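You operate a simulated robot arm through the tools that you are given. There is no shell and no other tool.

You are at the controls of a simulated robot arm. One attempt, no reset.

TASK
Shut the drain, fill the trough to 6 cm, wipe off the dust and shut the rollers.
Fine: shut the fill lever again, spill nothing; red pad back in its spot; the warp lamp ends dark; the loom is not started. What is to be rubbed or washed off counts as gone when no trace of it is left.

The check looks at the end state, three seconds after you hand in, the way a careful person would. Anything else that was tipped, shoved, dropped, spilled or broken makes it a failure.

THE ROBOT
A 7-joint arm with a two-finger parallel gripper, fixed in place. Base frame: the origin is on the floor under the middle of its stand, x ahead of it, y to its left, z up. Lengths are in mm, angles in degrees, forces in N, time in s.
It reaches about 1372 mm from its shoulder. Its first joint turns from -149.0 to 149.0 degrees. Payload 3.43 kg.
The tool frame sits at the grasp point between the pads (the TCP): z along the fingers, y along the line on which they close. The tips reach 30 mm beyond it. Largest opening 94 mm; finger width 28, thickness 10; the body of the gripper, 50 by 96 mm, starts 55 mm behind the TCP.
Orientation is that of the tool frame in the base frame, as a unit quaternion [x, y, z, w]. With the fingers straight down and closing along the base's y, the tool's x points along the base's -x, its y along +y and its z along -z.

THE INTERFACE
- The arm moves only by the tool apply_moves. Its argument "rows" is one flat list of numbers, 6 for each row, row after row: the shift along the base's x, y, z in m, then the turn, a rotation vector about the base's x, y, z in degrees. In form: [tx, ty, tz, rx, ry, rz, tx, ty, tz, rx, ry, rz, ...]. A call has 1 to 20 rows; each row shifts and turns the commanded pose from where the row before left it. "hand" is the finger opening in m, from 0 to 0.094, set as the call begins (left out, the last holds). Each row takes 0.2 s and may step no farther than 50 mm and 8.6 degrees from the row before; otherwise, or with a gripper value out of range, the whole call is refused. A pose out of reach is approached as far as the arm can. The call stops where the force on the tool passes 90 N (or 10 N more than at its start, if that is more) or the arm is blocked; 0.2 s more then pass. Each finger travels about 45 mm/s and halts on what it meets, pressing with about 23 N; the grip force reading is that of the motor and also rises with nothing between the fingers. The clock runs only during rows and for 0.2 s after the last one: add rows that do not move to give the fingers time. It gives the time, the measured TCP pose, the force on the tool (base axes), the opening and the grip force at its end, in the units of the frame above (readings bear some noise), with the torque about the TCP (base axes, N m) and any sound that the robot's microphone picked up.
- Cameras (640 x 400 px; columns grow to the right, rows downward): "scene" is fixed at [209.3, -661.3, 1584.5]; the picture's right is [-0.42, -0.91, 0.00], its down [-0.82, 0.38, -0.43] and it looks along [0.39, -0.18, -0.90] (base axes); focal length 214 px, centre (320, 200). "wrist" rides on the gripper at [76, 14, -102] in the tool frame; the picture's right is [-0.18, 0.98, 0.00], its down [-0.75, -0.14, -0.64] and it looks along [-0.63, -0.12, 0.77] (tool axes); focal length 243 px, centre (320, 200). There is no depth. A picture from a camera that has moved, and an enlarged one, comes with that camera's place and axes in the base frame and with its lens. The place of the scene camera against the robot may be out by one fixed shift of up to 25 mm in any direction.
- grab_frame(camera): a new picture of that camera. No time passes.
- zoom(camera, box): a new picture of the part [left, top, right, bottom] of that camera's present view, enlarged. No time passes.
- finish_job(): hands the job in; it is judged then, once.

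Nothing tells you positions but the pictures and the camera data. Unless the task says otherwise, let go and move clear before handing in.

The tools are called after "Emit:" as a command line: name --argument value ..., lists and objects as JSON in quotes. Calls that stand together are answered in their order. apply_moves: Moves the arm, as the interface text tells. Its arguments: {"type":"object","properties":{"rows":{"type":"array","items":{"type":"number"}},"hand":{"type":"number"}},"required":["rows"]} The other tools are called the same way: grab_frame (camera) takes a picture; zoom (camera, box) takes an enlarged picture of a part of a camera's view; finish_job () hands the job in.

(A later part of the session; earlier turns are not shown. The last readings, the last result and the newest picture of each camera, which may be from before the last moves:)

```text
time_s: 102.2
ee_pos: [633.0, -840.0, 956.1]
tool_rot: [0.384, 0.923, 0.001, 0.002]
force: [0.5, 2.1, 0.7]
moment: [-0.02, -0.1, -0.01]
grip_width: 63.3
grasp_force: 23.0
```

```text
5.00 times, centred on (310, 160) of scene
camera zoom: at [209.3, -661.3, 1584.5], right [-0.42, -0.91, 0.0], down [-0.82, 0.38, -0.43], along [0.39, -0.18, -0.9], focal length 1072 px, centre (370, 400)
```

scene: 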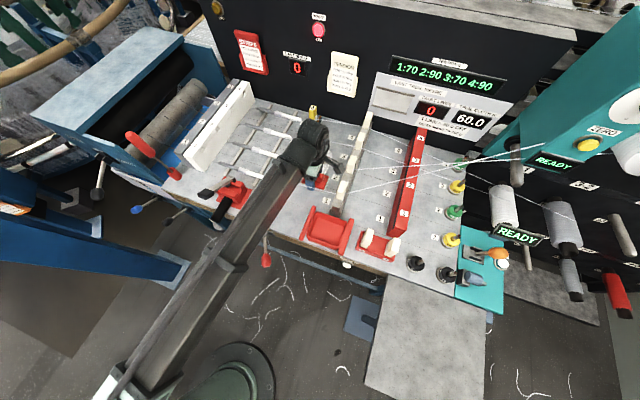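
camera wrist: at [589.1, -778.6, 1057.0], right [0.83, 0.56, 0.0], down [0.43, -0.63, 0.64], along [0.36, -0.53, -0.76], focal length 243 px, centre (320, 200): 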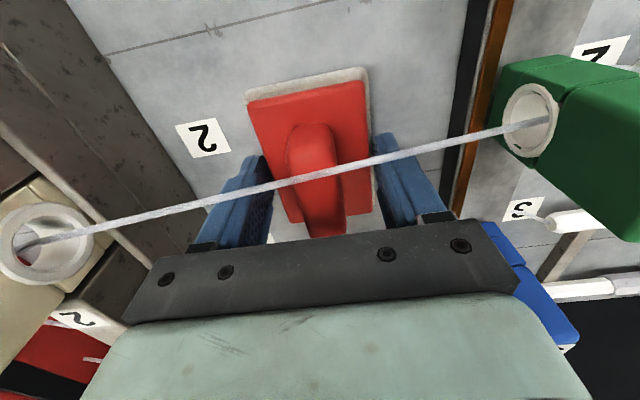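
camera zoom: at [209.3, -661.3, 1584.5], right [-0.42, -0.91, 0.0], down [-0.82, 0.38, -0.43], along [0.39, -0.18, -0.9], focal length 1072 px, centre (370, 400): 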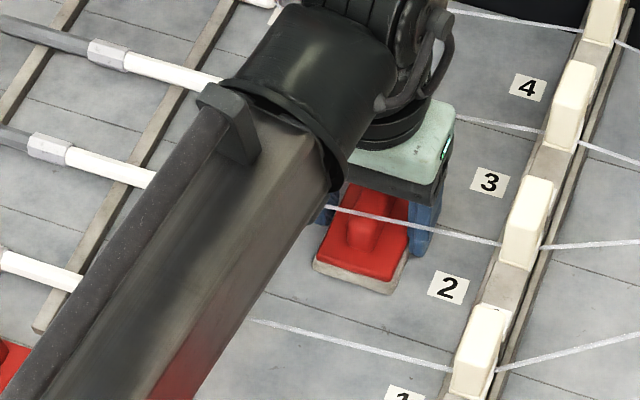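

Front part is clean and thread 2 is undisturbed. Now scrubbing toward the far end of the lane, keeping clear of thread 3.

Emit:
apply_moves --rows '[0.0099, -0.0099, -0.0005, 0, 0, 0, 0.0099, 0.0099, 0, 0, 0, 0, -0.0134, -0.0134, 0, 0, 0, 0, -0.0134, -0.0134, 0, 0, 0, 0, 0.0099, -0.0099, 0, 0, 0, 0, 0.0134, 0.0134, 0, 0, 0, 0, 0.0134, 0.0134, 0, 0, 0, 0, 0.0099, -0.0099, 0, 0, 0, 0, -0.0134, -0.0134, 0, 0, 0, 0, -0.0134, -0.0134, 0, 0, 0, 0, 0.0057, -0.0057, 0, 0, 0, 0, 0.0134, 0.0134, 0, 0, 0, 0, 0.0134, 0.0134, 0, 0, 0, 0, 0.0055, -0.0055, 0, 0, 0, 0, -0.0134, -0.0134, 0, 0, 0, 0, -0.0134, -0.0134, 0, 0, 0, 0, 0.0134, 0.0134, 0, 0, 0, 0, 0.0134, 0.0134, 0, 0, 0, 0, -0.013, -0.013, 0, 0, 0, 0]'

Emit:
grab_frame --camera "wrist"

Emit:
zoom --camera "scene" --box '[270, 120, 350, 200]'

```text
time_s: 106.2
ee_pos: [670.2, -886.9, 954.0]
tool_rot: [0.384, 0.923, 0.001, 0.001]
force: [-0.6, 0.6, -1.2]
moment: [0.0, 0.0, 0.02]
grip_width: 63.4
grasp_force: 22.9
```

```text
taken
camera wrist: at [626.1, -824.2, 1056.4], right [0.83, 0.56, 0.0], down [0.43, -0.63, 0.64], along [0.36, -0.53, -0.77], focal length 243 px, centre (320, 200)
```

wrist: 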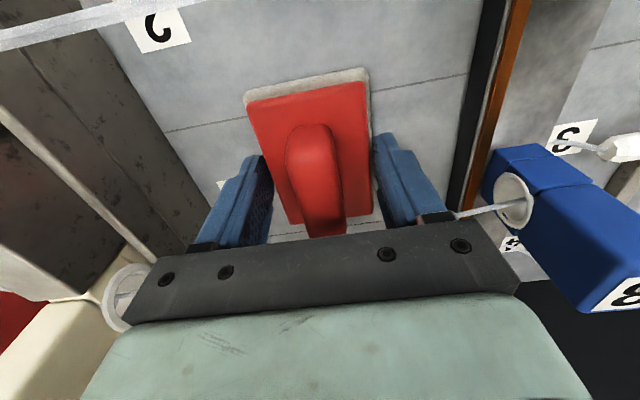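

```text
5.00 times, centred on (310, 160) of scene
camera zoom: at [209.3, -661.3, 1584.5], right [-0.42, -0.91, 0.0], down [-0.82, 0.38, -0.43], along [0.39, -0.18, -0.9], focal length 1072 px, centre (370, 400)
```

zoom: 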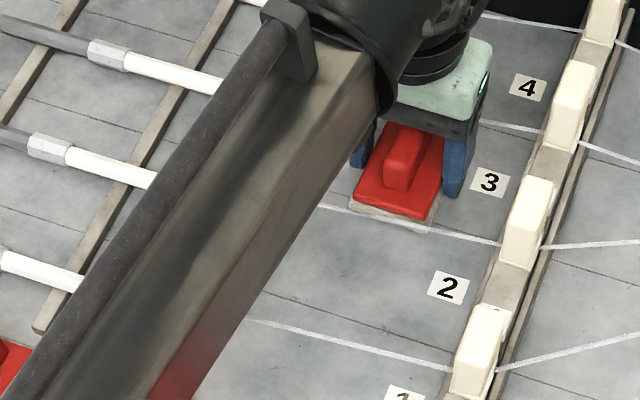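

The far end should be mostly done. I'll recentre in the lane and rotate to check what remains.

Emit:
apply_moves --rows '[-0.011, 0.011, 0.003, 0, 0, 0, -0.011, 0.011, 0, 0, 0, 0, 0, 0, 0, 0, 0, 8.17, 0, 0, 0, 0, 0, 8.17, 0, 0, 0, 0, 0, 8.17, 0, 0, 0, 0, 0, 8.17, 0, 0, 0, 0, 0, 8.17, 0, 0, 0, 0, 0, 8.17, 0, 0, 0, 0, 0, 8.17, 0, 0, 0, 0, 0, 8.17, 0, 0, 0, 0, 0, 8.17, 0, 0, 0, 0, 0, 8.17, 0, 0, 0, 0, 0, 8.17]'

Emit:
grab_frame --camera "wrist"

Emit:
zoom --camera "scene" --box '[270, 120, 350, 200]'

```text
time_s: 109.0
ee_pos: [646.2, -865.4, 957.3]
tool_rot: [-0.38, 0.925, 0.002, 0.001]
force: [-0.1, -0.2, -1.0]
moment: [0.03, 0.02, 0.0]
grip_width: 63.0
grasp_force: 23.3
```

```text
taken
camera wrist: at [582.3, -911.3, 1058.8], right [-0.56, 0.83, 0.0], down [0.63, 0.43, 0.64], along [0.53, 0.36, -0.76], focal length 243 px, centre (320, 200)
```

wrist: 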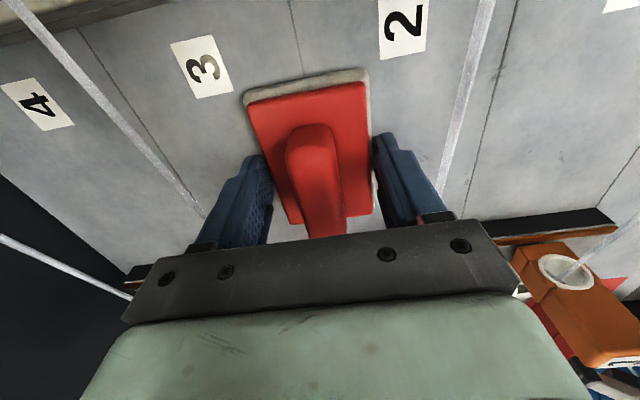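

```text
5.00 times, centred on (310, 160) of scene
camera zoom: at [209.3, -661.3, 1584.5], right [-0.42, -0.91, 0.0], down [-0.82, 0.38, -0.43], along [0.39, -0.18, -0.9], focal length 1072 px, centre (370, 400)
```

zoom: 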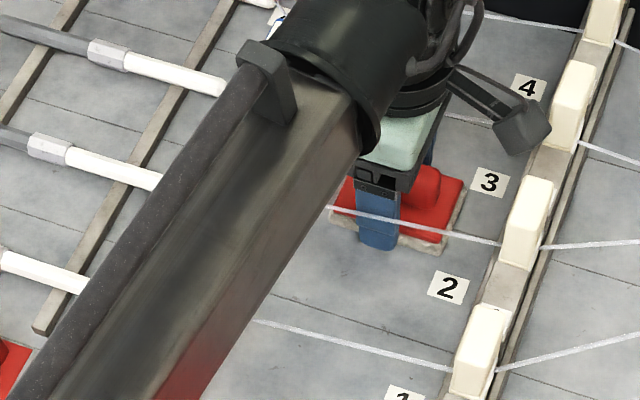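

No dust visible around the pad. Lifting clear to inspect the bench beneath.

Emit:
apply_moves --rows '[0.0015, -0.0015, 0.02, 0, 0, 0, 0, 0, 0.03, 0, 0, 0, 0, 0, 0.03, 0, 0, 0, 0, 0, 0.025, 0, 0, 0]'

Emit:
apply_moves --rows '[-0.02, 0.02, 0.005, 0, 0, 0, -0.025, 0.025, 0, 0, 0, 0, -0.025, 0.025, 0, 0, 0, 0, -0.025, 0.025, 0, 0, 0, 0]'

Emit:
grab_frame --camera "wrist"

Emit:
zoom --camera "scene" --box '[280, 120, 360, 200]'

```text
time_s: 110.0
ee_pos: [645.3, -865.9, 1062.8]
tool_rot: [-0.38, 0.925, 0.002, 0.001]
force: [0.0, 0.1, -1.8]
moment: [0.0, 0.0, -0.01]
grip_width: 63.6
grasp_force: 22.5
```

```text
time_s: 111.0
ee_pos: [552.2, -773.3, 1066.8]
tool_rot: [-0.38, 0.925, 0.002, 0.001]
force: [0.9, -0.8, -1.9]
moment: [0.03, 0.01, 0.01]
grip_width: 63.3
grasp_force: 23.1
```

```text
taken
camera wrist: at [488.5, -818.7, 1169.1], right [-0.56, 0.83, 0.0], down [0.63, 0.43, 0.64], along [0.53, 0.36, -0.76], focal length 243 px, centre (320, 200)
```

wrist: 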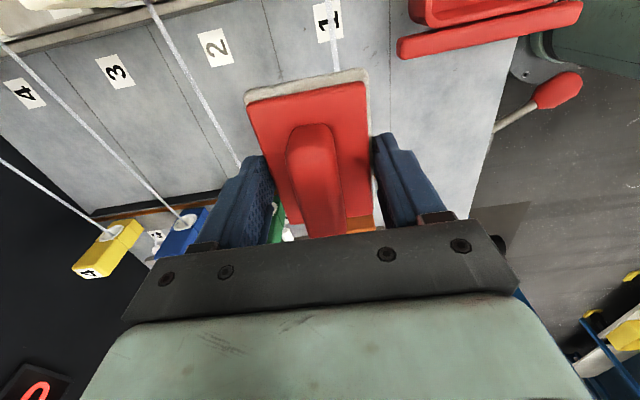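

```text
5.00 times, centred on (320, 160) of scene
camera zoom: at [209.3, -661.3, 1584.5], right [-0.42, -0.91, 0.0], down [-0.82, 0.38, -0.43], along [0.39, -0.18, -0.9], focal length 1072 px, centre (320, 400)
```

zoom: 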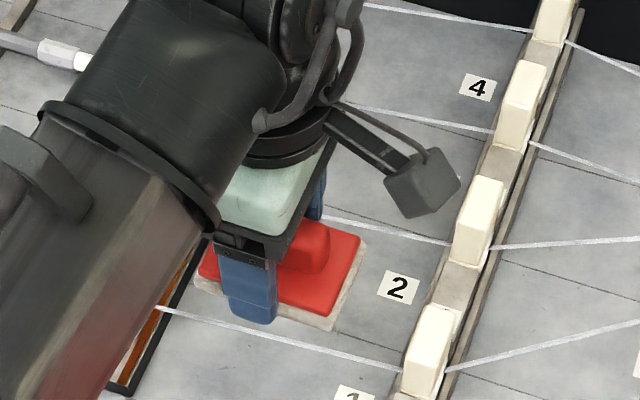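

The lanes look clean. A closer zoom to look for any trace.

Emit:
zoom --camera "wrist" --box '[60, 20, 300, 200]'

Emit:
apply_moves --rows '[-0.02, 0.025, 0, 0, 0, -8.17, -0.02, 0.025, 0, 0, 0, -8.17, -0.02, 0.025, 0, 0, 0, -8.17, -0.0055, 0.034, 0, 0, 0, -8.17, 0, 0, 0, 0, 0, -8.17, 0, 0, 0, 0, 0, -8.17, 0, 0, 0, 0, 0, -8.17, 0, 0, 0, 0, 0, -8.17, 0, 0, 0, 0, 0, -8.17, 0, 0, 0, 0, 0, -8.17, 0, 0, 0, 0, 0, -8.17]'

Emit:
grab_frame --camera "wrist"

Emit:
zoom --camera "scene" --box '[270, 110, 370, 240]'

```text
2.22 times, centred on (180, 110) of wrist
camera zoom: at [488.5, -818.7, 1169.1], right [-0.56, 0.83, 0.0], down [0.63, 0.43, 0.64], along [0.53, 0.36, -0.76], focal length 539 px, centre (631, 400)
```

zoom: 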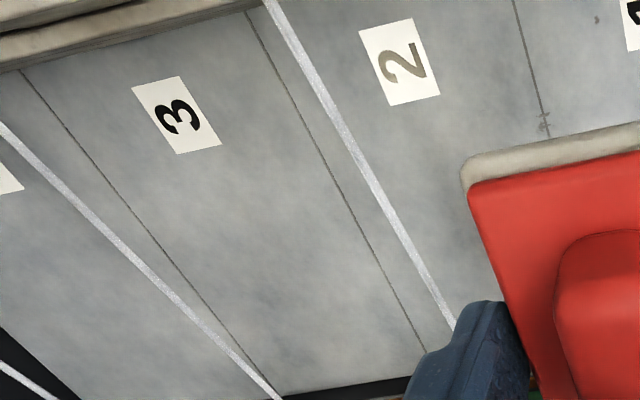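

```text
time_s: 113.4
ee_pos: [486.4, -662.6, 1067.5]
tool_rot: [0.385, 0.923, 0.0, 0.002]
force: [-0.2, -0.5, -0.3]
moment: [-0.01, 0.01, 0.02]
grip_width: 63.3
grasp_force: 23.2
```

```text
taken
camera wrist: at [444.3, -599.6, 1169.3], right [0.83, 0.56, 0.0], down [0.43, -0.63, 0.64], along [0.36, -0.53, -0.76], focal length 243 px, centre (320, 200)
```

wrist: 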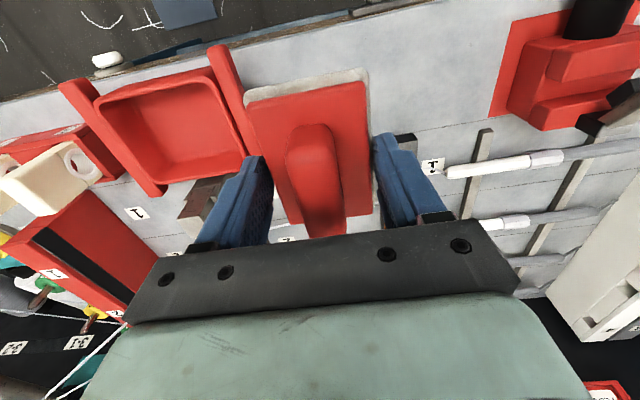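

```text
3.08 times, centred on (320, 175) of scene
camera zoom: at [209.3, -661.3, 1584.5], right [-0.42, -0.91, 0.0], down [-0.82, 0.38, -0.43], along [0.39, -0.18, -0.9], focal length 660 px, centre (320, 277)
```

zoom: 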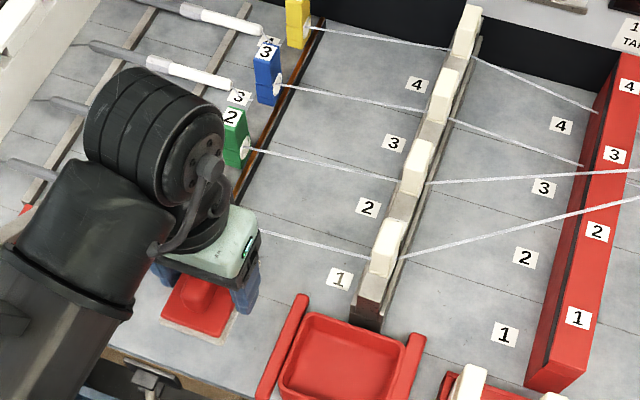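

The dust looks gone from both lanes. A high zoom on the former patch to make sure nothing is left.

Emit:
zoom --camera "scene" --box '[300, 140, 348, 170]'

Emit:
zoom --camera "scene" --box '[296, 165, 344, 195]'

Emit:
zoom --camera "scene" --box '[200, 0, 360, 100]'

```text
13.33 times, centred on (324, 155) of scene
camera zoom: at [209.3, -661.3, 1584.5], right [-0.42, -0.91, 0.0], down [-0.82, 0.38, -0.43], along [0.39, -0.18, -0.9], focal length 2860 px, centre (267, 800)
```

zoom: 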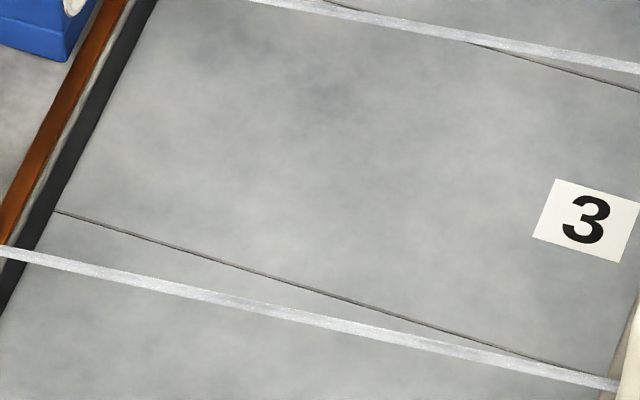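

```text
13.33 times, centred on (320, 180) of scene
camera zoom: at [209.3, -661.3, 1584.5], right [-0.42, -0.91, 0.0], down [-0.82, 0.38, -0.43], along [0.39, -0.18, -0.9], focal length 2860 px, centre (320, 467)
```

zoom: 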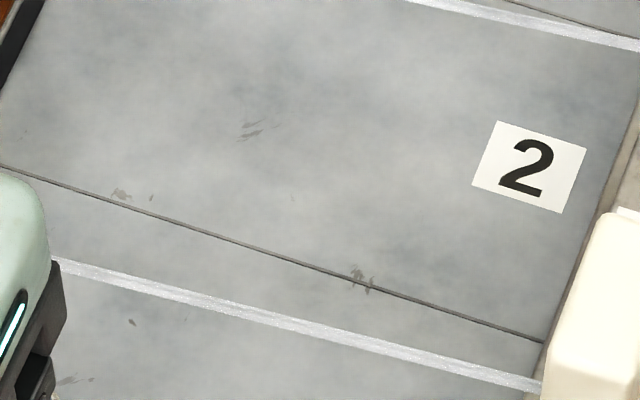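

```text
4.00 times, centred on (280, 50) of scene
camera zoom: at [209.3, -661.3, 1584.5], right [-0.42, -0.91, 0.0], down [-0.82, 0.38, -0.43], along [0.39, -0.18, -0.9], focal length 858 px, centre (480, 800)
```

zoom: 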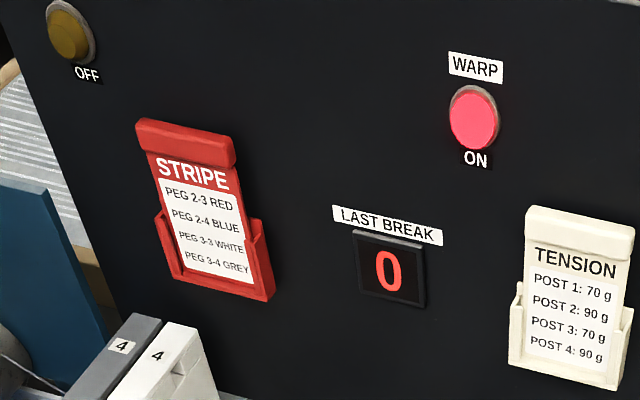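

No trace of dust remains, and the threads are intact. Now I'll check how the pad sits in the grip before putting it back.

Emit:
zoom --camera "wrist" --box '[220, 40, 420, 200]'

```text
2.50 times, centred on (320, 120) of wrist
camera zoom: at [444.3, -599.6, 1169.3], right [0.83, 0.56, 0.0], down [0.43, -0.63, 0.64], along [0.36, -0.53, -0.76], focal length 606 px, centre (320, 400)
```

zoom: 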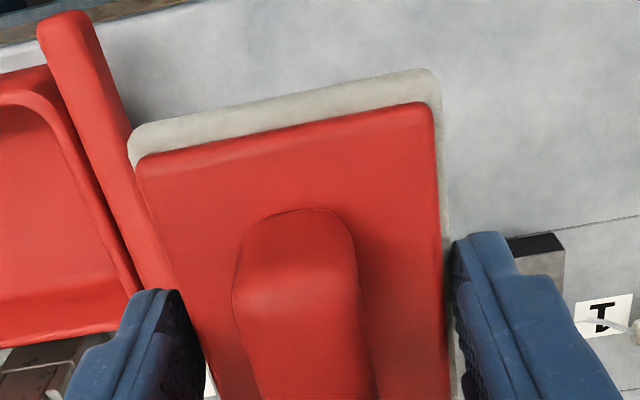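

The pad sits about 2 mm higher in the grip, still square. Lowering it back at its original position.

Emit:
apply_moves --rows '[0.0004, -0.001, -0.02, 0, 0, 0.5, 0, 0, -0.025, 0, 0, 0, 0, 0, -0.025, 0, 0, 0, 0, 0, -0.025, 0, 0, 0, 0, 0, -0.01, 0, 0, 0]'

Emit:
apply_moves --rows '[0, 0, -0.003, 0, 0, 0, 0, 0, -0.002, 0, 0, 0]'

Emit:
zoom --camera "wrist" --box '[220, 40, 420, 200]'

```text
time_s: 114.6
ee_pos: [488.7, -664.6, 961.6]
tool_rot: [0.381, 0.925, 0.001, 0.003]
force: [0.0, 0.3, -1.4]
moment: [-0.02, -0.01, -0.01]
grip_width: 63.1
grasp_force: 22.9
```

```text
time_s: 115.2
ee_pos: [488.6, -664.0, 955.8]
tool_rot: [0.38, 0.925, 0.001, 0.002]
force: [0.4, -0.1, -0.5]
moment: [0.05, -0.01, 0.0]
grip_width: 63.2
grasp_force: 22.7
```

```text
2.50 times, centred on (320, 120) of wrist
camera zoom: at [444.6, -601.4, 1058.6], right [0.82, 0.57, 0.0], down [0.43, -0.63, 0.64], along [0.37, -0.53, -0.76], focal length 606 px, centre (320, 400)
```

zoom: 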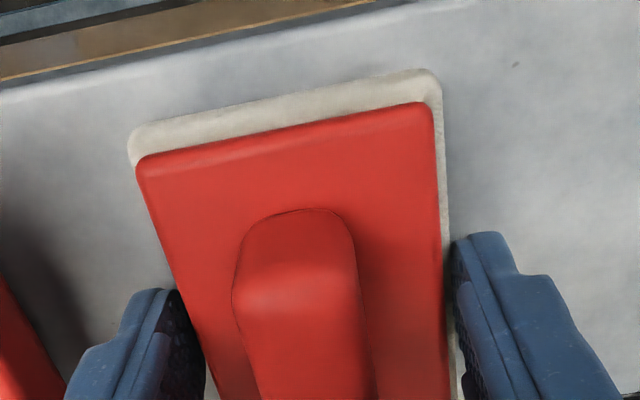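

Nearly touching. A last small adjustment down, then release by opening.

Emit:
apply_moves --rows '[-0.001, 0.0005, -0.001, 0, 0, 0, 0, 0, -0.001, 0, 0, 0]'

Emit:
apply_moves --rows '[0, 0, 0, 0, 0, 0, 0, 0, 0, 0, 0, 0]' --hand 0.074

Emit:
apply_moves --rows '[0, 0, 0.01, 0, 0, 0, 0, 0, 0.02, 0, 0, 0, 0, 0, 0.03, 0, 0, 0, 0, 0, 0.04, 0, 0, 0]'

Emit:
grab_frame --camera "wrist"

Emit:
zoom --camera "scene" --box '[260, 180, 420, 280]'

```text
time_s: 115.8
ee_pos: [487.3, -664.3, 955.1]
tool_rot: [0.38, 0.925, 0.001, 0.002]
force: [0.0, 0.1, -0.9]
moment: [-0.03, 0.01, -0.03]
grip_width: 63.2
grasp_force: 23.3
```

```text
time_s: 116.4
ee_pos: [486.8, -662.7, 955.0]
tool_rot: [0.38, 0.925, 0.001, 0.002]
force: [0.1, 0.4, 0.4]
moment: [0.01, -0.01, -0.02]
grip_width: 74.1
grasp_force: 0.0
```

```text
time_s: 117.4
ee_pos: [487.7, -662.5, 1056.1]
tool_rot: [0.38, 0.925, 0.001, 0.003]
force: [0.2, -0.1, 0.1]
moment: [0.02, 0.01, 0.03]
grip_width: 73.9
grasp_force: 0.0
```

```text
taken
camera wrist: at [443.4, -600.4, 1157.4], right [0.82, 0.57, 0.0], down [0.43, -0.63, 0.64], along [0.37, -0.53, -0.76], focal length 243 px, centre (320, 200)
```

wrist: 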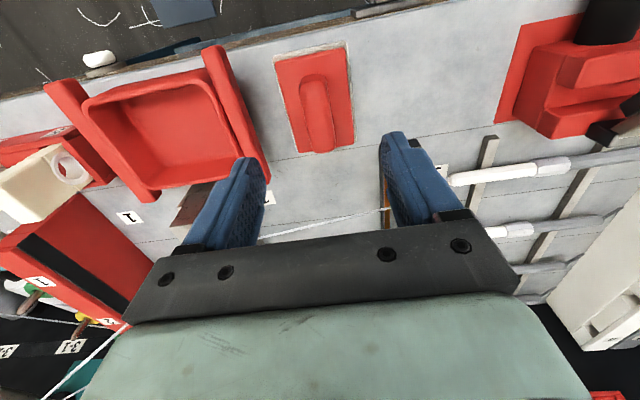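

```text
4.00 times, centred on (340, 230) of scene
camera zoom: at [209.3, -661.3, 1584.5], right [-0.42, -0.91, 0.0], down [-0.82, 0.38, -0.43], along [0.39, -0.18, -0.9], focal length 858 px, centre (240, 80)
```

zoom: 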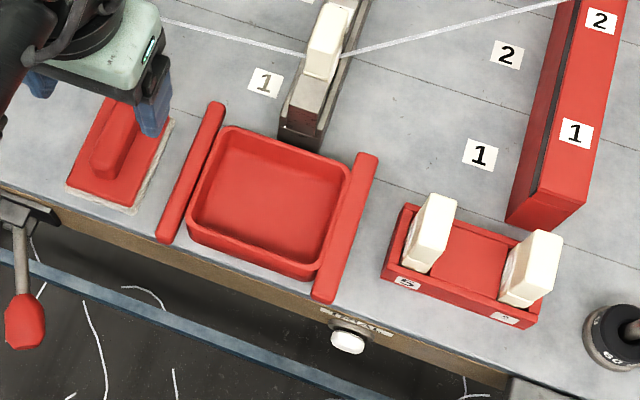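

The pad is back in its original place. Next is the ROLLERS lever: I'll lift, retreat in front of the bench, and turn the gripper for the jaw-over-jaw cage again.

Emit:
apply_moves --rows '[0, 0, 0.03, 0, 0, 0, -0.0137, 0.0137, 0.002, 0, 0, 8.17, -0.0137, 0.0137, 0.002, 0, 0, 8.17, -0.0137, 0.0137, 0.002, 0, 0, 8.17, -0.0137, 0.0137, 0.002, 0, 0, 8.17, -0.0137, 0.0137, 0.002, 0, 0, 8.17, -0.0137, 0.0137, 0.002, 0, 0, 8.17, -0.0137, 0.0137, 0.002, 0, 0, 8.17, -0.0137, 0.0137, 0.002, 0, 0, 8.17, -0.0137, 0.0137, 0.002, 0, 0, 8.17, -0.0137, 0.0137, 0.002, 0, 0, 8.17, -0.0137, 0.0137, 0.002, 0, 0, 8.17]' --hand 0.066

Emit:
grab_frame --camera "scene"

Emit:
zoom --camera "scene" --box '[260, 100, 380, 240]'

```text
time_s: 120.0
ee_pos: [341.5, -521.9, 1084.8]
tool_rot: [-0.385, 0.923, -0.002, 0.003]
force: [-0.4, -0.6, 0.9]
moment: [0.02, 0.01, -0.03]
grip_width: 65.7
grasp_force: 0.2
out of reach, approached as far as the arm can: row 10, 11, 12
```

```text
taken
```

scene: 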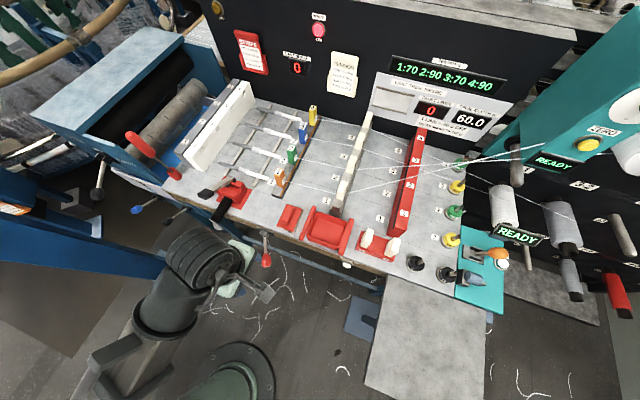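

```text
2.86 times, centred on (320, 170) of scene
camera zoom: at [209.3, -661.3, 1584.5], right [-0.42, -0.91, 0.0], down [-0.82, 0.38, -0.43], along [0.39, -0.18, -0.9], focal length 613 px, centre (320, 286)
```

zoom: 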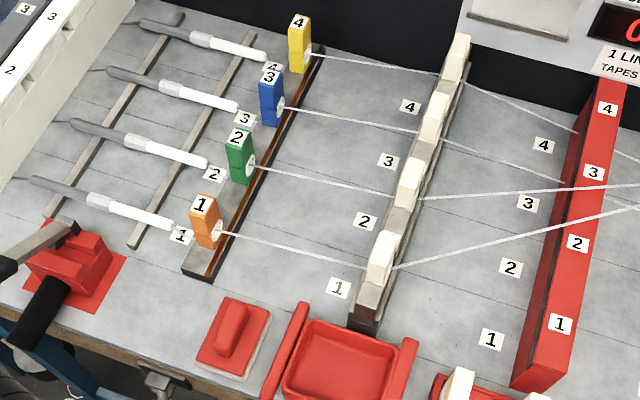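

Bench is clean and the pad is in place. I'll tilt the fingers forward and travel left in front of the bench toward the ROLLERS lever.

Emit:
apply_moves --rows '[0.01, 0.01, -0.018, -5.16, -5.16, 0, 0.01, 0.01, -0.018, -5.16, -5.16, 0, 0.02, 0.02, -0.018, -5.16, -5.16, 0, 0.02, 0.02, -0.018, -5.16, -5.16, 0, 0.025, 0.025, -0.018, -5.16, -5.16, 0, 0.025, 0.025, -0.018, -5.16, -5.16, 0]'

Emit:
apply_moves --rows '[0.03, 0.03, 0, -5.16, -5.16, 0, 0.03, 0.03, 0, -5.16, -5.16, 0, 0.03, 0.03, 0, -5.16, -5.16, 0, 0.03, 0.03, 0, -5.16, -5.16, 0, 0.03, 0.03, 0, 0, 0, 0, 0.03, 0.03, 0, 0, 0, 0, 0.03, 0.03, 0, 0, 0, 0, 0.03, 0.03, 0, 0, 0, 0, 0.03, 0.03, 0, 0, 0, 0, 0.03, 0.03, 0, 0, 0, 0]'

Emit:
grab_frame --camera "wrist"

Emit:
grab_frame --camera "scene"

```text
time_s: 121.4
ee_pos: [485.1, -451.8, 991.5]
tool_rot: [-0.357, 0.857, -0.343, 0.144]
force: [-0.1, -0.8, 0.4]
moment: [0.03, 0.0, -0.03]
grip_width: 65.8
grasp_force: 0.1
out of reach, approached as far as the arm can: row 5, 6
```

```text
time_s: 123.6
ee_pos: [817.2, -176.0, 996.7]
tool_rot: [-0.309, 0.743, -0.549, 0.227]
force: [0.2, 1.0, -0.3]
moment: [-0.01, 0.0, 0.01]
grip_width: 66.2
grasp_force: 0.1
out of reach, approached as far as the arm can: row 1, 2, 3
```

```text
taken
camera wrist: at [691.6, -159.1, 1013.3], right [-0.08, 0.33, -0.94], down [0.13, 0.94, 0.32], along [0.99, -0.09, -0.11], focal length 243 px, centre (320, 200)
```

wrist: 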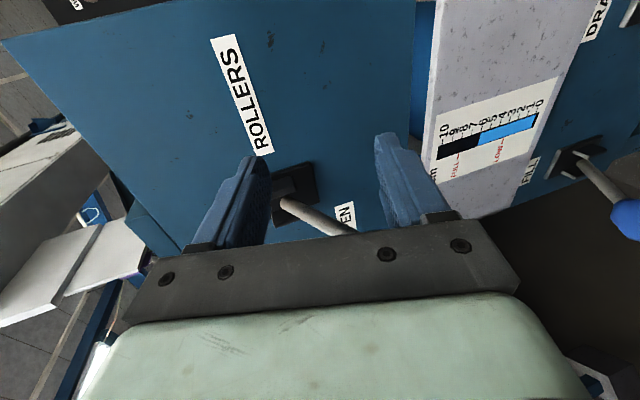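

```text
taken
```

scene: 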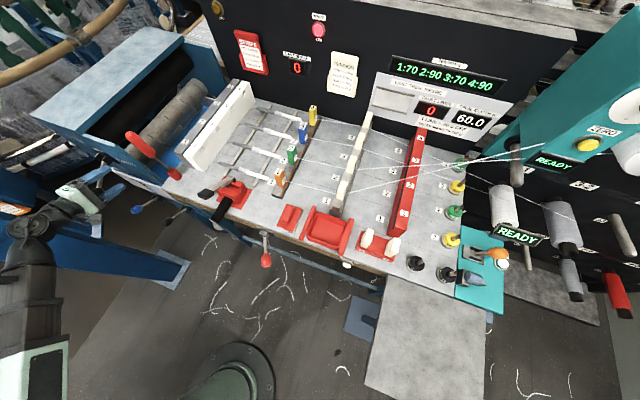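

Reach limits drew the hand closer to the bench than planned, beside the lever. I'll retreat straight back first, then line up.

Emit:
apply_moves --rows '[-0.015, 0.015, 0, 0, 0, 0, -0.02, 0.02, 0, 0, 0, 0, -0.022, 0.022, 0, 0, 0, 0, -0.022, 0.022, 0, 0, 0, 0]'

Emit:
grab_frame --camera "wrist"

```text
time_s: 124.6
ee_pos: [738.7, -96.8, 998.8]
tool_rot: [-0.311, 0.742, -0.548, 0.228]
force: [-0.4, 0.8, -1.1]
moment: [0.0, 0.0, -0.01]
grip_width: 65.9
grasp_force: 0.0
```

```text
taken
camera wrist: at [613.4, -81.1, 1015.9], right [-0.08, 0.33, -0.94], down [0.12, 0.94, 0.32], along [0.99, -0.09, -0.11], focal length 243 px, centre (320, 200)
```

wrist: 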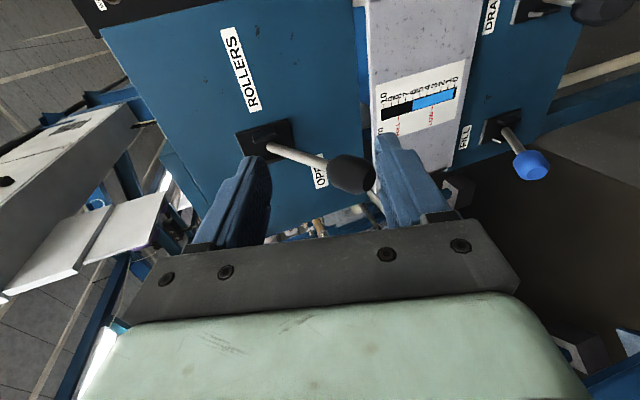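

The ROLLERS knob is near s≈-505, z≈955. I'll shift left and down to line the jaws up with it, still standing off.

Emit:
apply_moves --rows '[0.0105, 0.0133, -0.0147, 0, 0, 0, 0.0105, 0.0133, -0.0147, 0, 0, 0, 0.0105, 0.0133, -0.0147, 0, 0, 0]' --hand 0.07

Emit:
grab_frame --camera "wrist"

Emit:
zoom --camera "wrist" --box '[340, 20, 540, 180]'

```text
time_s: 125.4
ee_pos: [771.0, -56.2, 956.9]
tool_rot: [-0.31, 0.742, -0.549, 0.227]
force: [-0.2, -0.9, 0.1]
moment: [-0.01, 0.04, -0.02]
grip_width: 70.1
grasp_force: 0.0
```

```text
taken
camera wrist: at [645.9, -39.4, 972.7], right [-0.08, 0.33, -0.94], down [0.12, 0.94, 0.32], along [0.99, -0.09, -0.11], focal length 243 px, centre (320, 200)
```

wrist: 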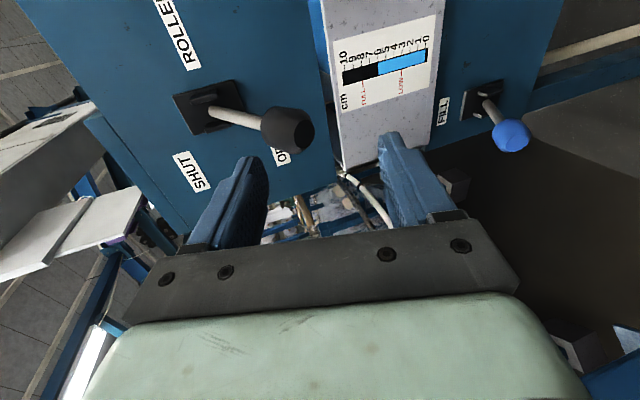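

```text
2.50 times, centred on (440, 100) of wrist
camera zoom: at [645.9, -39.4, 972.7], right [-0.08, 0.33, -0.94], down [0.12, 0.94, 0.32], along [0.99, -0.09, -0.11], focal length 606 px, centre (20, 450)
```

zoom: 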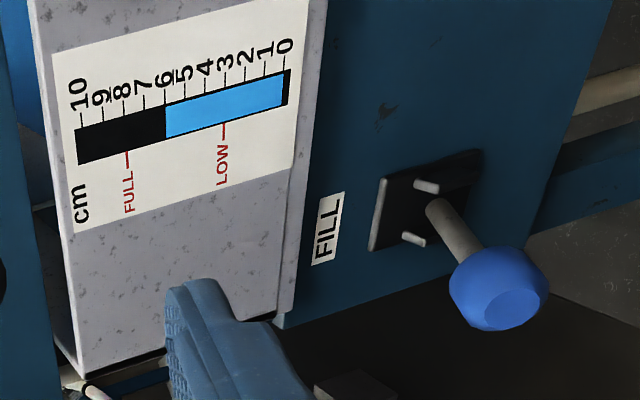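

The jaws are lined up with the ROLLERS knob (z≈956), and the gauge still reads 6. Moving in to straddle it.

Emit:
apply_moves --rows '[0.0157, -0.0157, 0, 0, 0, 0, 0.0157, -0.0157, 0, 0, 0, 0, 0.0157, -0.0157, 0, 0, 0, 0, 0.0157, -0.0157, 0, 0, 0, 0]'

Emit:
grab_frame --camera "wrist"

```text
time_s: 126.4
ee_pos: [829.4, -116.2, 963.2]
tool_rot: [-0.31, 0.738, -0.552, 0.231]
force: [-39.4, 37.7, 45.7]
moment: [-2.75, -2.43, -0.14]
grip_width: 86.0
grasp_force: 14.2
```

```text
taken
camera wrist: at [704.7, -101.1, 978.6], right [-0.07, 0.32, -0.94], down [0.12, 0.94, 0.31], along [0.99, -0.09, -0.11], focal length 243 px, centre (320, 200)
```

wrist: 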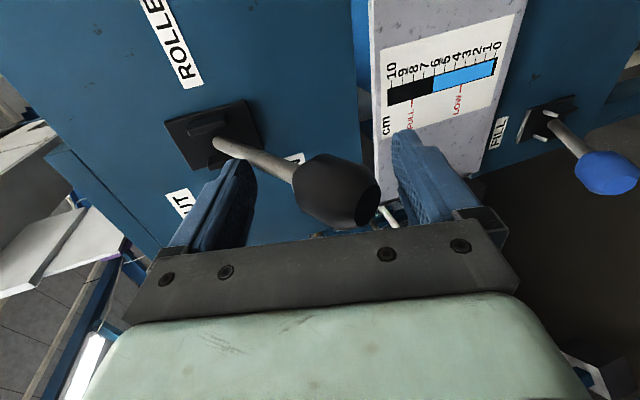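

The upper finger met the sloping rod. I'll back off, open fully, and come in slightly lower so only the lower jaw engages.

Emit:
apply_moves --rows '[-0.012, 0.012, -0.004, 0, 0, 0, -0.016, 0.016, 0, 0, 0, 0, -0.016, 0.016, 0, 0, 0, 0]' --hand 0.094

Emit:
grab_frame --camera "wrist"

```text
time_s: 127.2
ee_pos: [790.4, -75.5, 951.0]
tool_rot: [-0.31, 0.743, -0.548, 0.227]
force: [0.4, 0.1, -0.5]
moment: [0.0, 0.0, -0.01]
grip_width: 94.1
grasp_force: 0.1
```

```text
taken
camera wrist: at [664.4, -59.8, 968.2], right [-0.08, 0.34, -0.94], down [0.13, 0.94, 0.32], along [0.99, -0.09, -0.12], focal length 243 px, centre (320, 200)
```

wrist: 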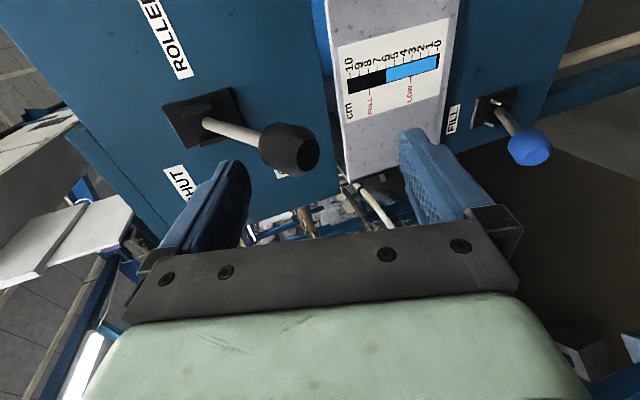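

Fully open now with the knob centred. Moving in a bit lower.

Emit:
apply_moves --rows '[0.0132, -0.0132, -0.003, 0, 0, 0, 0.0132, -0.0132, -0.002, 0, 0, 0, 0.0125, -0.0125, 0, 0, 0, 0]'

Emit:
grab_frame --camera "wrist"

```text
time_s: 128.0
ee_pos: [824.3, -110.7, 953.6]
tool_rot: [-0.314, 0.735, -0.555, 0.231]
force: [-17.4, 13.7, 27.7]
moment: [-1.54, -1.26, -0.05]
grip_width: 94.2
grasp_force: 0.1
stopped in row 3: the force on the tool passed its limit at 102 N (the readings are from after the stop); the commanded pose is now the measured one
```

```text
taken
camera wrist: at [698.6, -94.0, 968.5], right [-0.07, 0.31, -0.95], down [0.11, 0.95, 0.31], along [0.99, -0.08, -0.1], focal length 243 px, centre (320, 200)
```

wrist: 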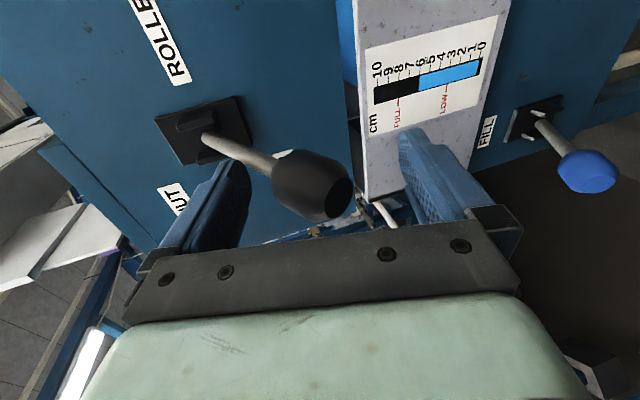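

The upper fingertip still touches the rod, which is steeper than I judged. Backing off slightly and going about 22 mm lower.

Emit:
apply_moves --rows '[-0.012, 0.012, 0, 0, 0, 0, -0.008, 0.008, -0.012, 0, 0, 0, 0, 0, -0.012, 0, 0, 0]'

Emit:
apply_moves --rows '[0.008, -0.008, 0, 0, 0, 0, 0.008, -0.008, 0, 0, 0, 0, 0.008, -0.008, 0, 0, 0, 0]'

Emit:
grab_frame --camera "wrist"

```text
time_s: 128.9
ee_pos: [806.3, -90.9, 938.3]
tool_rot: [-0.314, 0.727, -0.565, 0.231]
force: [-11.3, 3.3, 22.6]
moment: [-0.78, -0.94, -0.2]
grip_width: 94.2
grasp_force: 0.0
stopped in row 3: the force on the tool passed its limit at 94 N (the readings are from after the stop); the commanded pose is now the measured one
```

```text
time_s: 129.5
ee_pos: [814.8, -99.8, 943.6]
tool_rot: [-0.319, 0.719, -0.572, 0.233]
force: [-15.9, 14.0, 28.2]
moment: [-1.59, -1.21, 0.17]
grip_width: 94.1
grasp_force: 0.1
stopped in row 2: the force on the tool passed its limit at 99 N (the readings are from after the stop); the commanded pose is now the measured one
```

```text
taken
camera wrist: at [689.3, -85.3, 955.8], right [-0.06, 0.27, -0.96], down [0.1, 0.96, 0.27], along [0.99, -0.08, -0.09], focal length 243 px, centre (320, 200)
```

wrist: 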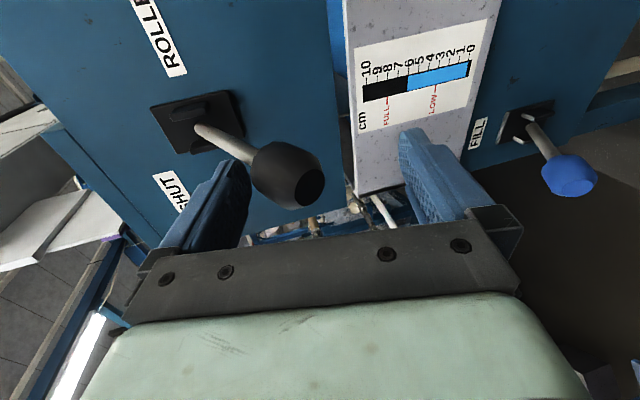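

The knob is actually above the jaw centre, so I need to go up, not down. Backing out a little, raising, and re-entering.

Emit:
apply_moves --rows '[-0.005, 0.005, 0.01, 0, 0, 0, -0.008, 0.008, 0.01, 0, 0, 0, -0.006, 0.006, 0.008, 0, 0, 0]'

Emit:
grab_frame --camera "wrist"

```text
time_s: 130.3
ee_pos: [797.8, -80.6, 967.6]
tool_rot: [-0.318, 0.722, -0.569, 0.232]
force: [-0.2, 0.1, -0.5]
moment: [-0.01, 0.05, 0.01]
grip_width: 94.1
grasp_force: 0.0
```

```text
taken
camera wrist: at [672.4, -66.3, 980.9], right [-0.06, 0.28, -0.96], down [0.1, 0.96, 0.28], along [0.99, -0.08, -0.09], focal length 243 px, centre (320, 200)
```

wrist: 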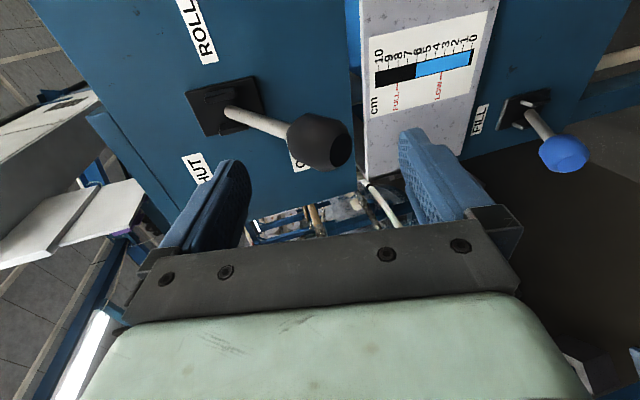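

Now the knob is centred between the jaws. Advancing.

Emit:
apply_moves --rows '[0.012, -0.012, 0.001, 0, 0, 0, 0.012, -0.012, 0.001, 0, 0, 0, 0.01, -0.01, 0, 0, 0, 0]'

Emit:
grab_frame --camera "wrist"

```text
time_s: 131.1
ee_pos: [832.0, -114.1, 970.2]
tool_rot: [-0.319, 0.722, -0.569, 0.232]
force: [1.0, 1.3, 0.3]
moment: [0.01, -0.03, 0.0]
grip_width: 94.3
grasp_force: 0.1
```

```text
taken
camera wrist: at [706.3, -99.6, 984.2], right [-0.06, 0.28, -0.96], down [0.1, 0.96, 0.27], along [0.99, -0.08, -0.09], focal length 243 px, centre (320, 200)
```

wrist: 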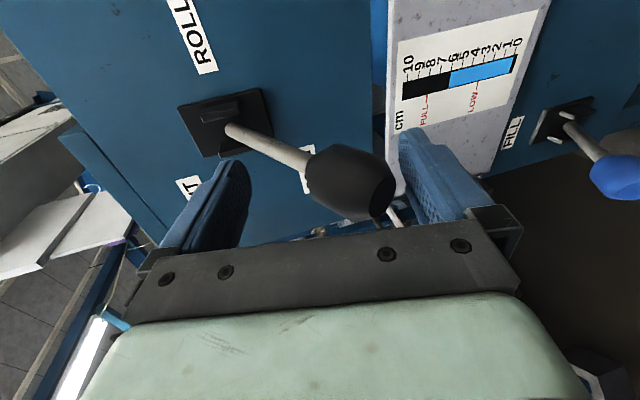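

Caged with no contact force. Raising to lift the lever toward SHUT.

Emit:
apply_moves --rows '[0, 0, 0.012, 0, 0, 0, -0.002, 0.002, 0.014, 0, 0, 0, -0.002, 0.002, 0.014, 0, 0, 0]'

Emit:
grab_frame --camera "wrist"

```text
time_s: 131.9
ee_pos: [827.5, -109.5, 1012.3]
tool_rot: [-0.318, 0.721, -0.569, 0.233]
force: [-1.2, -0.5, -1.9]
moment: [0.0, 0.01, 0.01]
grip_width: 93.8
grasp_force: 0.2
```

```text
taken
camera wrist: at [701.5, -94.8, 1025.1], right [-0.06, 0.28, -0.96], down [0.1, 0.96, 0.27], along [0.99, -0.08, -0.09], focal length 243 px, centre (320, 200)
```

wrist: 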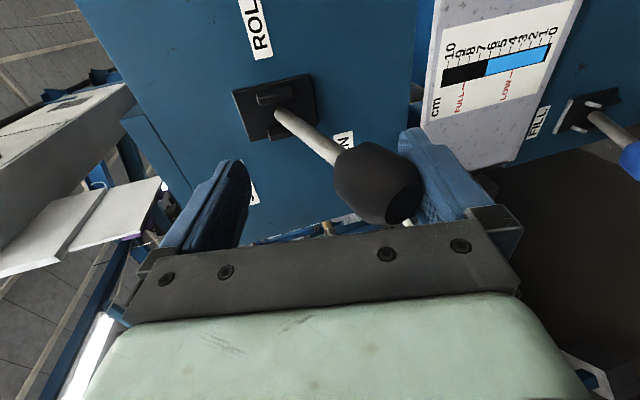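

Lever moves up easily. Continuing.

Emit:
apply_moves --rows '[0, 0, 0.014, 0, 0, 0, 0, 0, 0.014, 0, 0, 0, 0.002, -0.002, 0.014, 0, 0, 0, 0.002, -0.002, 0.012, 0, 0, 0]'

Emit:
grab_frame --camera "wrist"

Emit:
zoom --camera "scene" --box '[40, 40, 240, 240]'

```text
time_s: 132.9
ee_pos: [833.6, -114.8, 1064.0]
tool_rot: [-0.317, 0.723, -0.569, 0.231]
force: [-1.2, -0.6, -2.9]
moment: [-0.08, -0.02, -0.01]
grip_width: 94.0
grasp_force: 0.0
```

```text
taken
camera wrist: at [707.4, -100.3, 1077.3], right [-0.06, 0.28, -0.96], down [0.1, 0.96, 0.27], along [0.99, -0.08, -0.09], focal length 243 px, centre (320, 200)
```

wrist: 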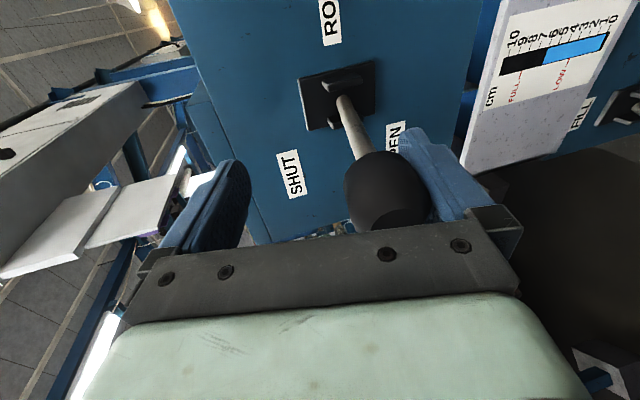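

```text
2.00 times, centred on (140, 140) of scene
camera zoom: at [209.3, -661.3, 1584.5], right [-0.42, -0.91, 0.0], down [-0.82, 0.38, -0.43], along [0.39, -0.18, -0.9], focal length 429 px, centre (680, 320)
```

zoom: 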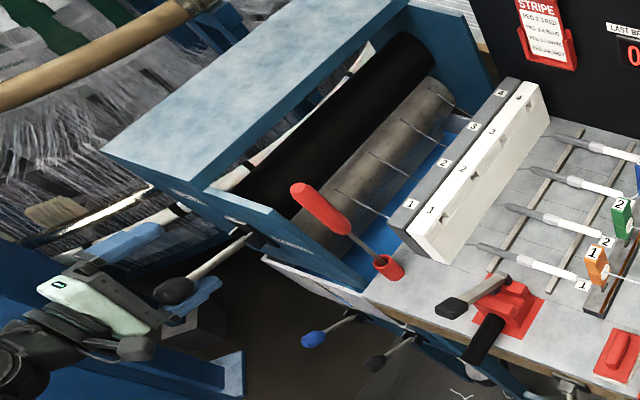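

About horizontal now. Continuing up toward SHUT.

Emit:
apply_moves --rows '[0.002, -0.002, 0.012, 0, 0, 0, 0.003, -0.003, 0.012, 0, 0, 0, 0.003, -0.003, 0.01, 0, 0, 0]'

Emit:
grab_frame --camera "wrist"

Emit:
zoom --camera "scene" --box '[200, 0, 360, 100]'

```text
time_s: 133.7
ee_pos: [840.5, -124.1, 1100.4]
tool_rot: [-0.317, 0.722, -0.569, 0.232]
force: [0.4, 0.0, 0.6]
moment: [-0.03, 0.0, 0.01]
grip_width: 93.9
grasp_force: 0.1
```

```text
taken
camera wrist: at [714.6, -109.3, 1112.8], right [-0.07, 0.28, -0.96], down [0.1, 0.96, 0.27], along [0.99, -0.08, -0.09], focal length 243 px, centre (320, 200)
```

wrist: 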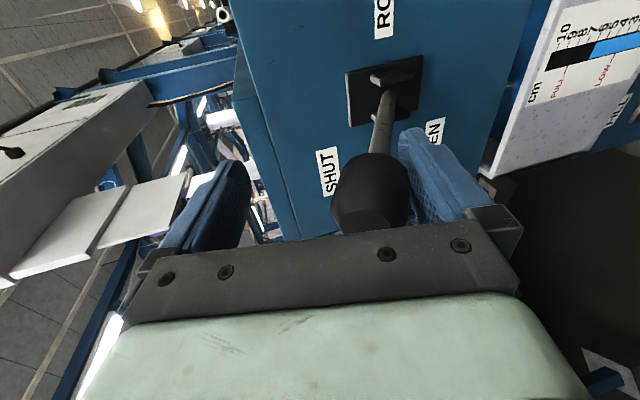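

```text
4.00 times, centred on (280, 50) of scene
camera zoom: at [209.3, -661.3, 1584.5], right [-0.42, -0.91, 0.0], down [-0.82, 0.38, -0.43], along [0.39, -0.18, -0.9], focal length 858 px, centre (480, 800)
```

zoom: 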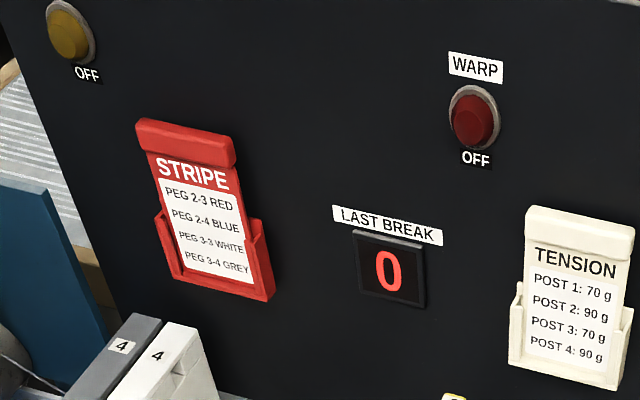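

The WARP lamp has gone OFF. I'll push a bit further to make sure the lever is fully at its stop.

Emit:
apply_moves --rows '[0.002, -0.002, 0.008, 0, 0, 0, 0.001, -0.001, 0.006, 0, 0, 0]'

Emit:
grab_frame --camera "wrist"

Emit:
zoom --camera "scene" --box '[60, 110, 220, 240]'

```text
time_s: 134.3
ee_pos: [842.1, -125.5, 1103.1]
tool_rot: [-0.316, 0.73, -0.56, 0.23]
force: [-19.4, 12.2, -77.5]
moment: [1.34, 0.71, 0.02]
grip_width: 94.0
grasp_force: 0.0
```

```text
taken
camera wrist: at [716.7, -111.0, 1118.7], right [-0.07, 0.3, -0.95], down [0.11, 0.95, 0.29], along [0.99, -0.08, -0.1], focal length 243 px, centre (320, 200)
```

wrist: 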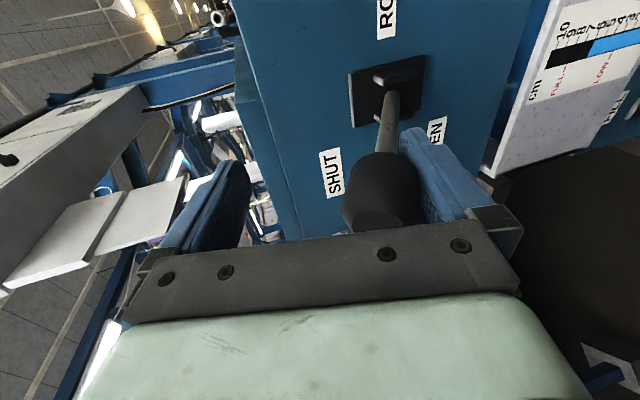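

```text
3.08 times, centred on (140, 175) of scene
camera zoom: at [209.3, -661.3, 1584.5], right [-0.42, -0.91, 0.0], down [-0.82, 0.38, -0.43], along [0.39, -0.18, -0.9], focal length 660 px, centre (874, 277)
```

zoom: 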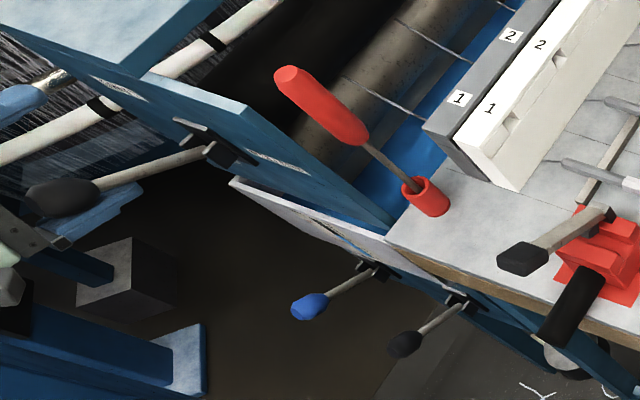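

The lever is hard against its upper stop. Releasing downward, then retreating.

Emit:
apply_moves --rows '[0, 0, -0.01, 0, 0, 0, 0, 0, -0.012, 0, 0, 0, -0.015, 0.015, 0, 0, 0, 0, -0.02, 0.02, -0.005, 0, 0, 0, -0.025, 0.025, -0.01, 0, 0, 0]'

Emit:
grab_frame --camera "wrist"

Emit:
zoom --camera "scene" --box '[60, 60, 260, 240]'

Emit:
zoom --camera "scene" --box '[200, 0, 360, 100]'

```text
time_s: 135.5
ee_pos: [783.9, -65.1, 1073.1]
tool_rot: [-0.317, 0.722, -0.569, 0.232]
force: [0.7, -0.1, 0.1]
moment: [0.01, 0.0, -0.02]
grip_width: 93.8
grasp_force: 0.1
```

```text
taken
camera wrist: at [657.9, -49.9, 1085.7], right [-0.06, 0.28, -0.96], down [0.1, 0.96, 0.27], along [0.99, -0.08, -0.09], focal length 243 px, centre (320, 200)
```

wrist: 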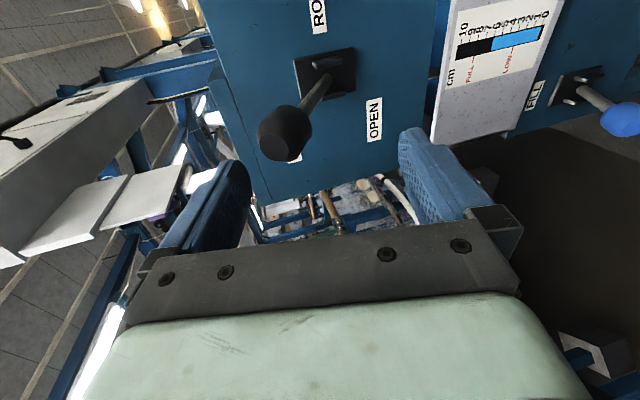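

```text
2.22 times, centred on (160, 150) of scene
camera zoom: at [209.3, -661.3, 1584.5], right [-0.42, -0.91, 0.0], down [-0.82, 0.38, -0.43], along [0.39, -0.18, -0.9], focal length 477 px, centre (676, 311)
```

zoom: 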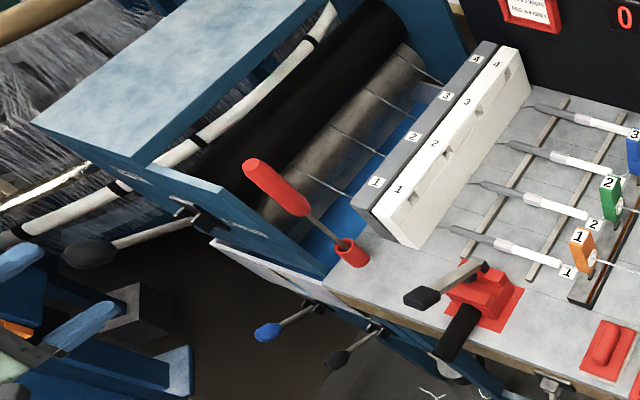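

```text
4.00 times, centred on (280, 50) of scene
camera zoom: at [209.3, -661.3, 1584.5], right [-0.42, -0.91, 0.0], down [-0.82, 0.38, -0.43], along [0.39, -0.18, -0.9], focal length 858 px, centre (480, 800)
```

zoom: 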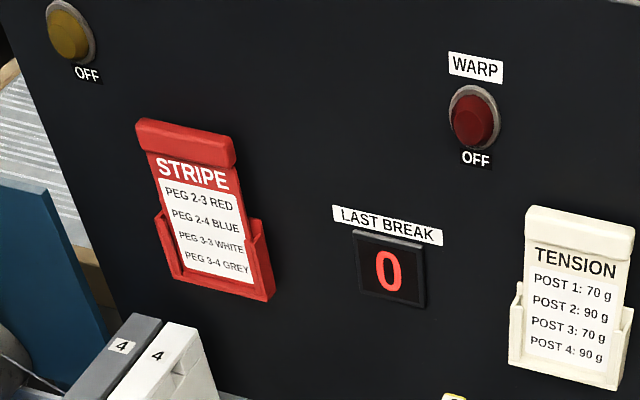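

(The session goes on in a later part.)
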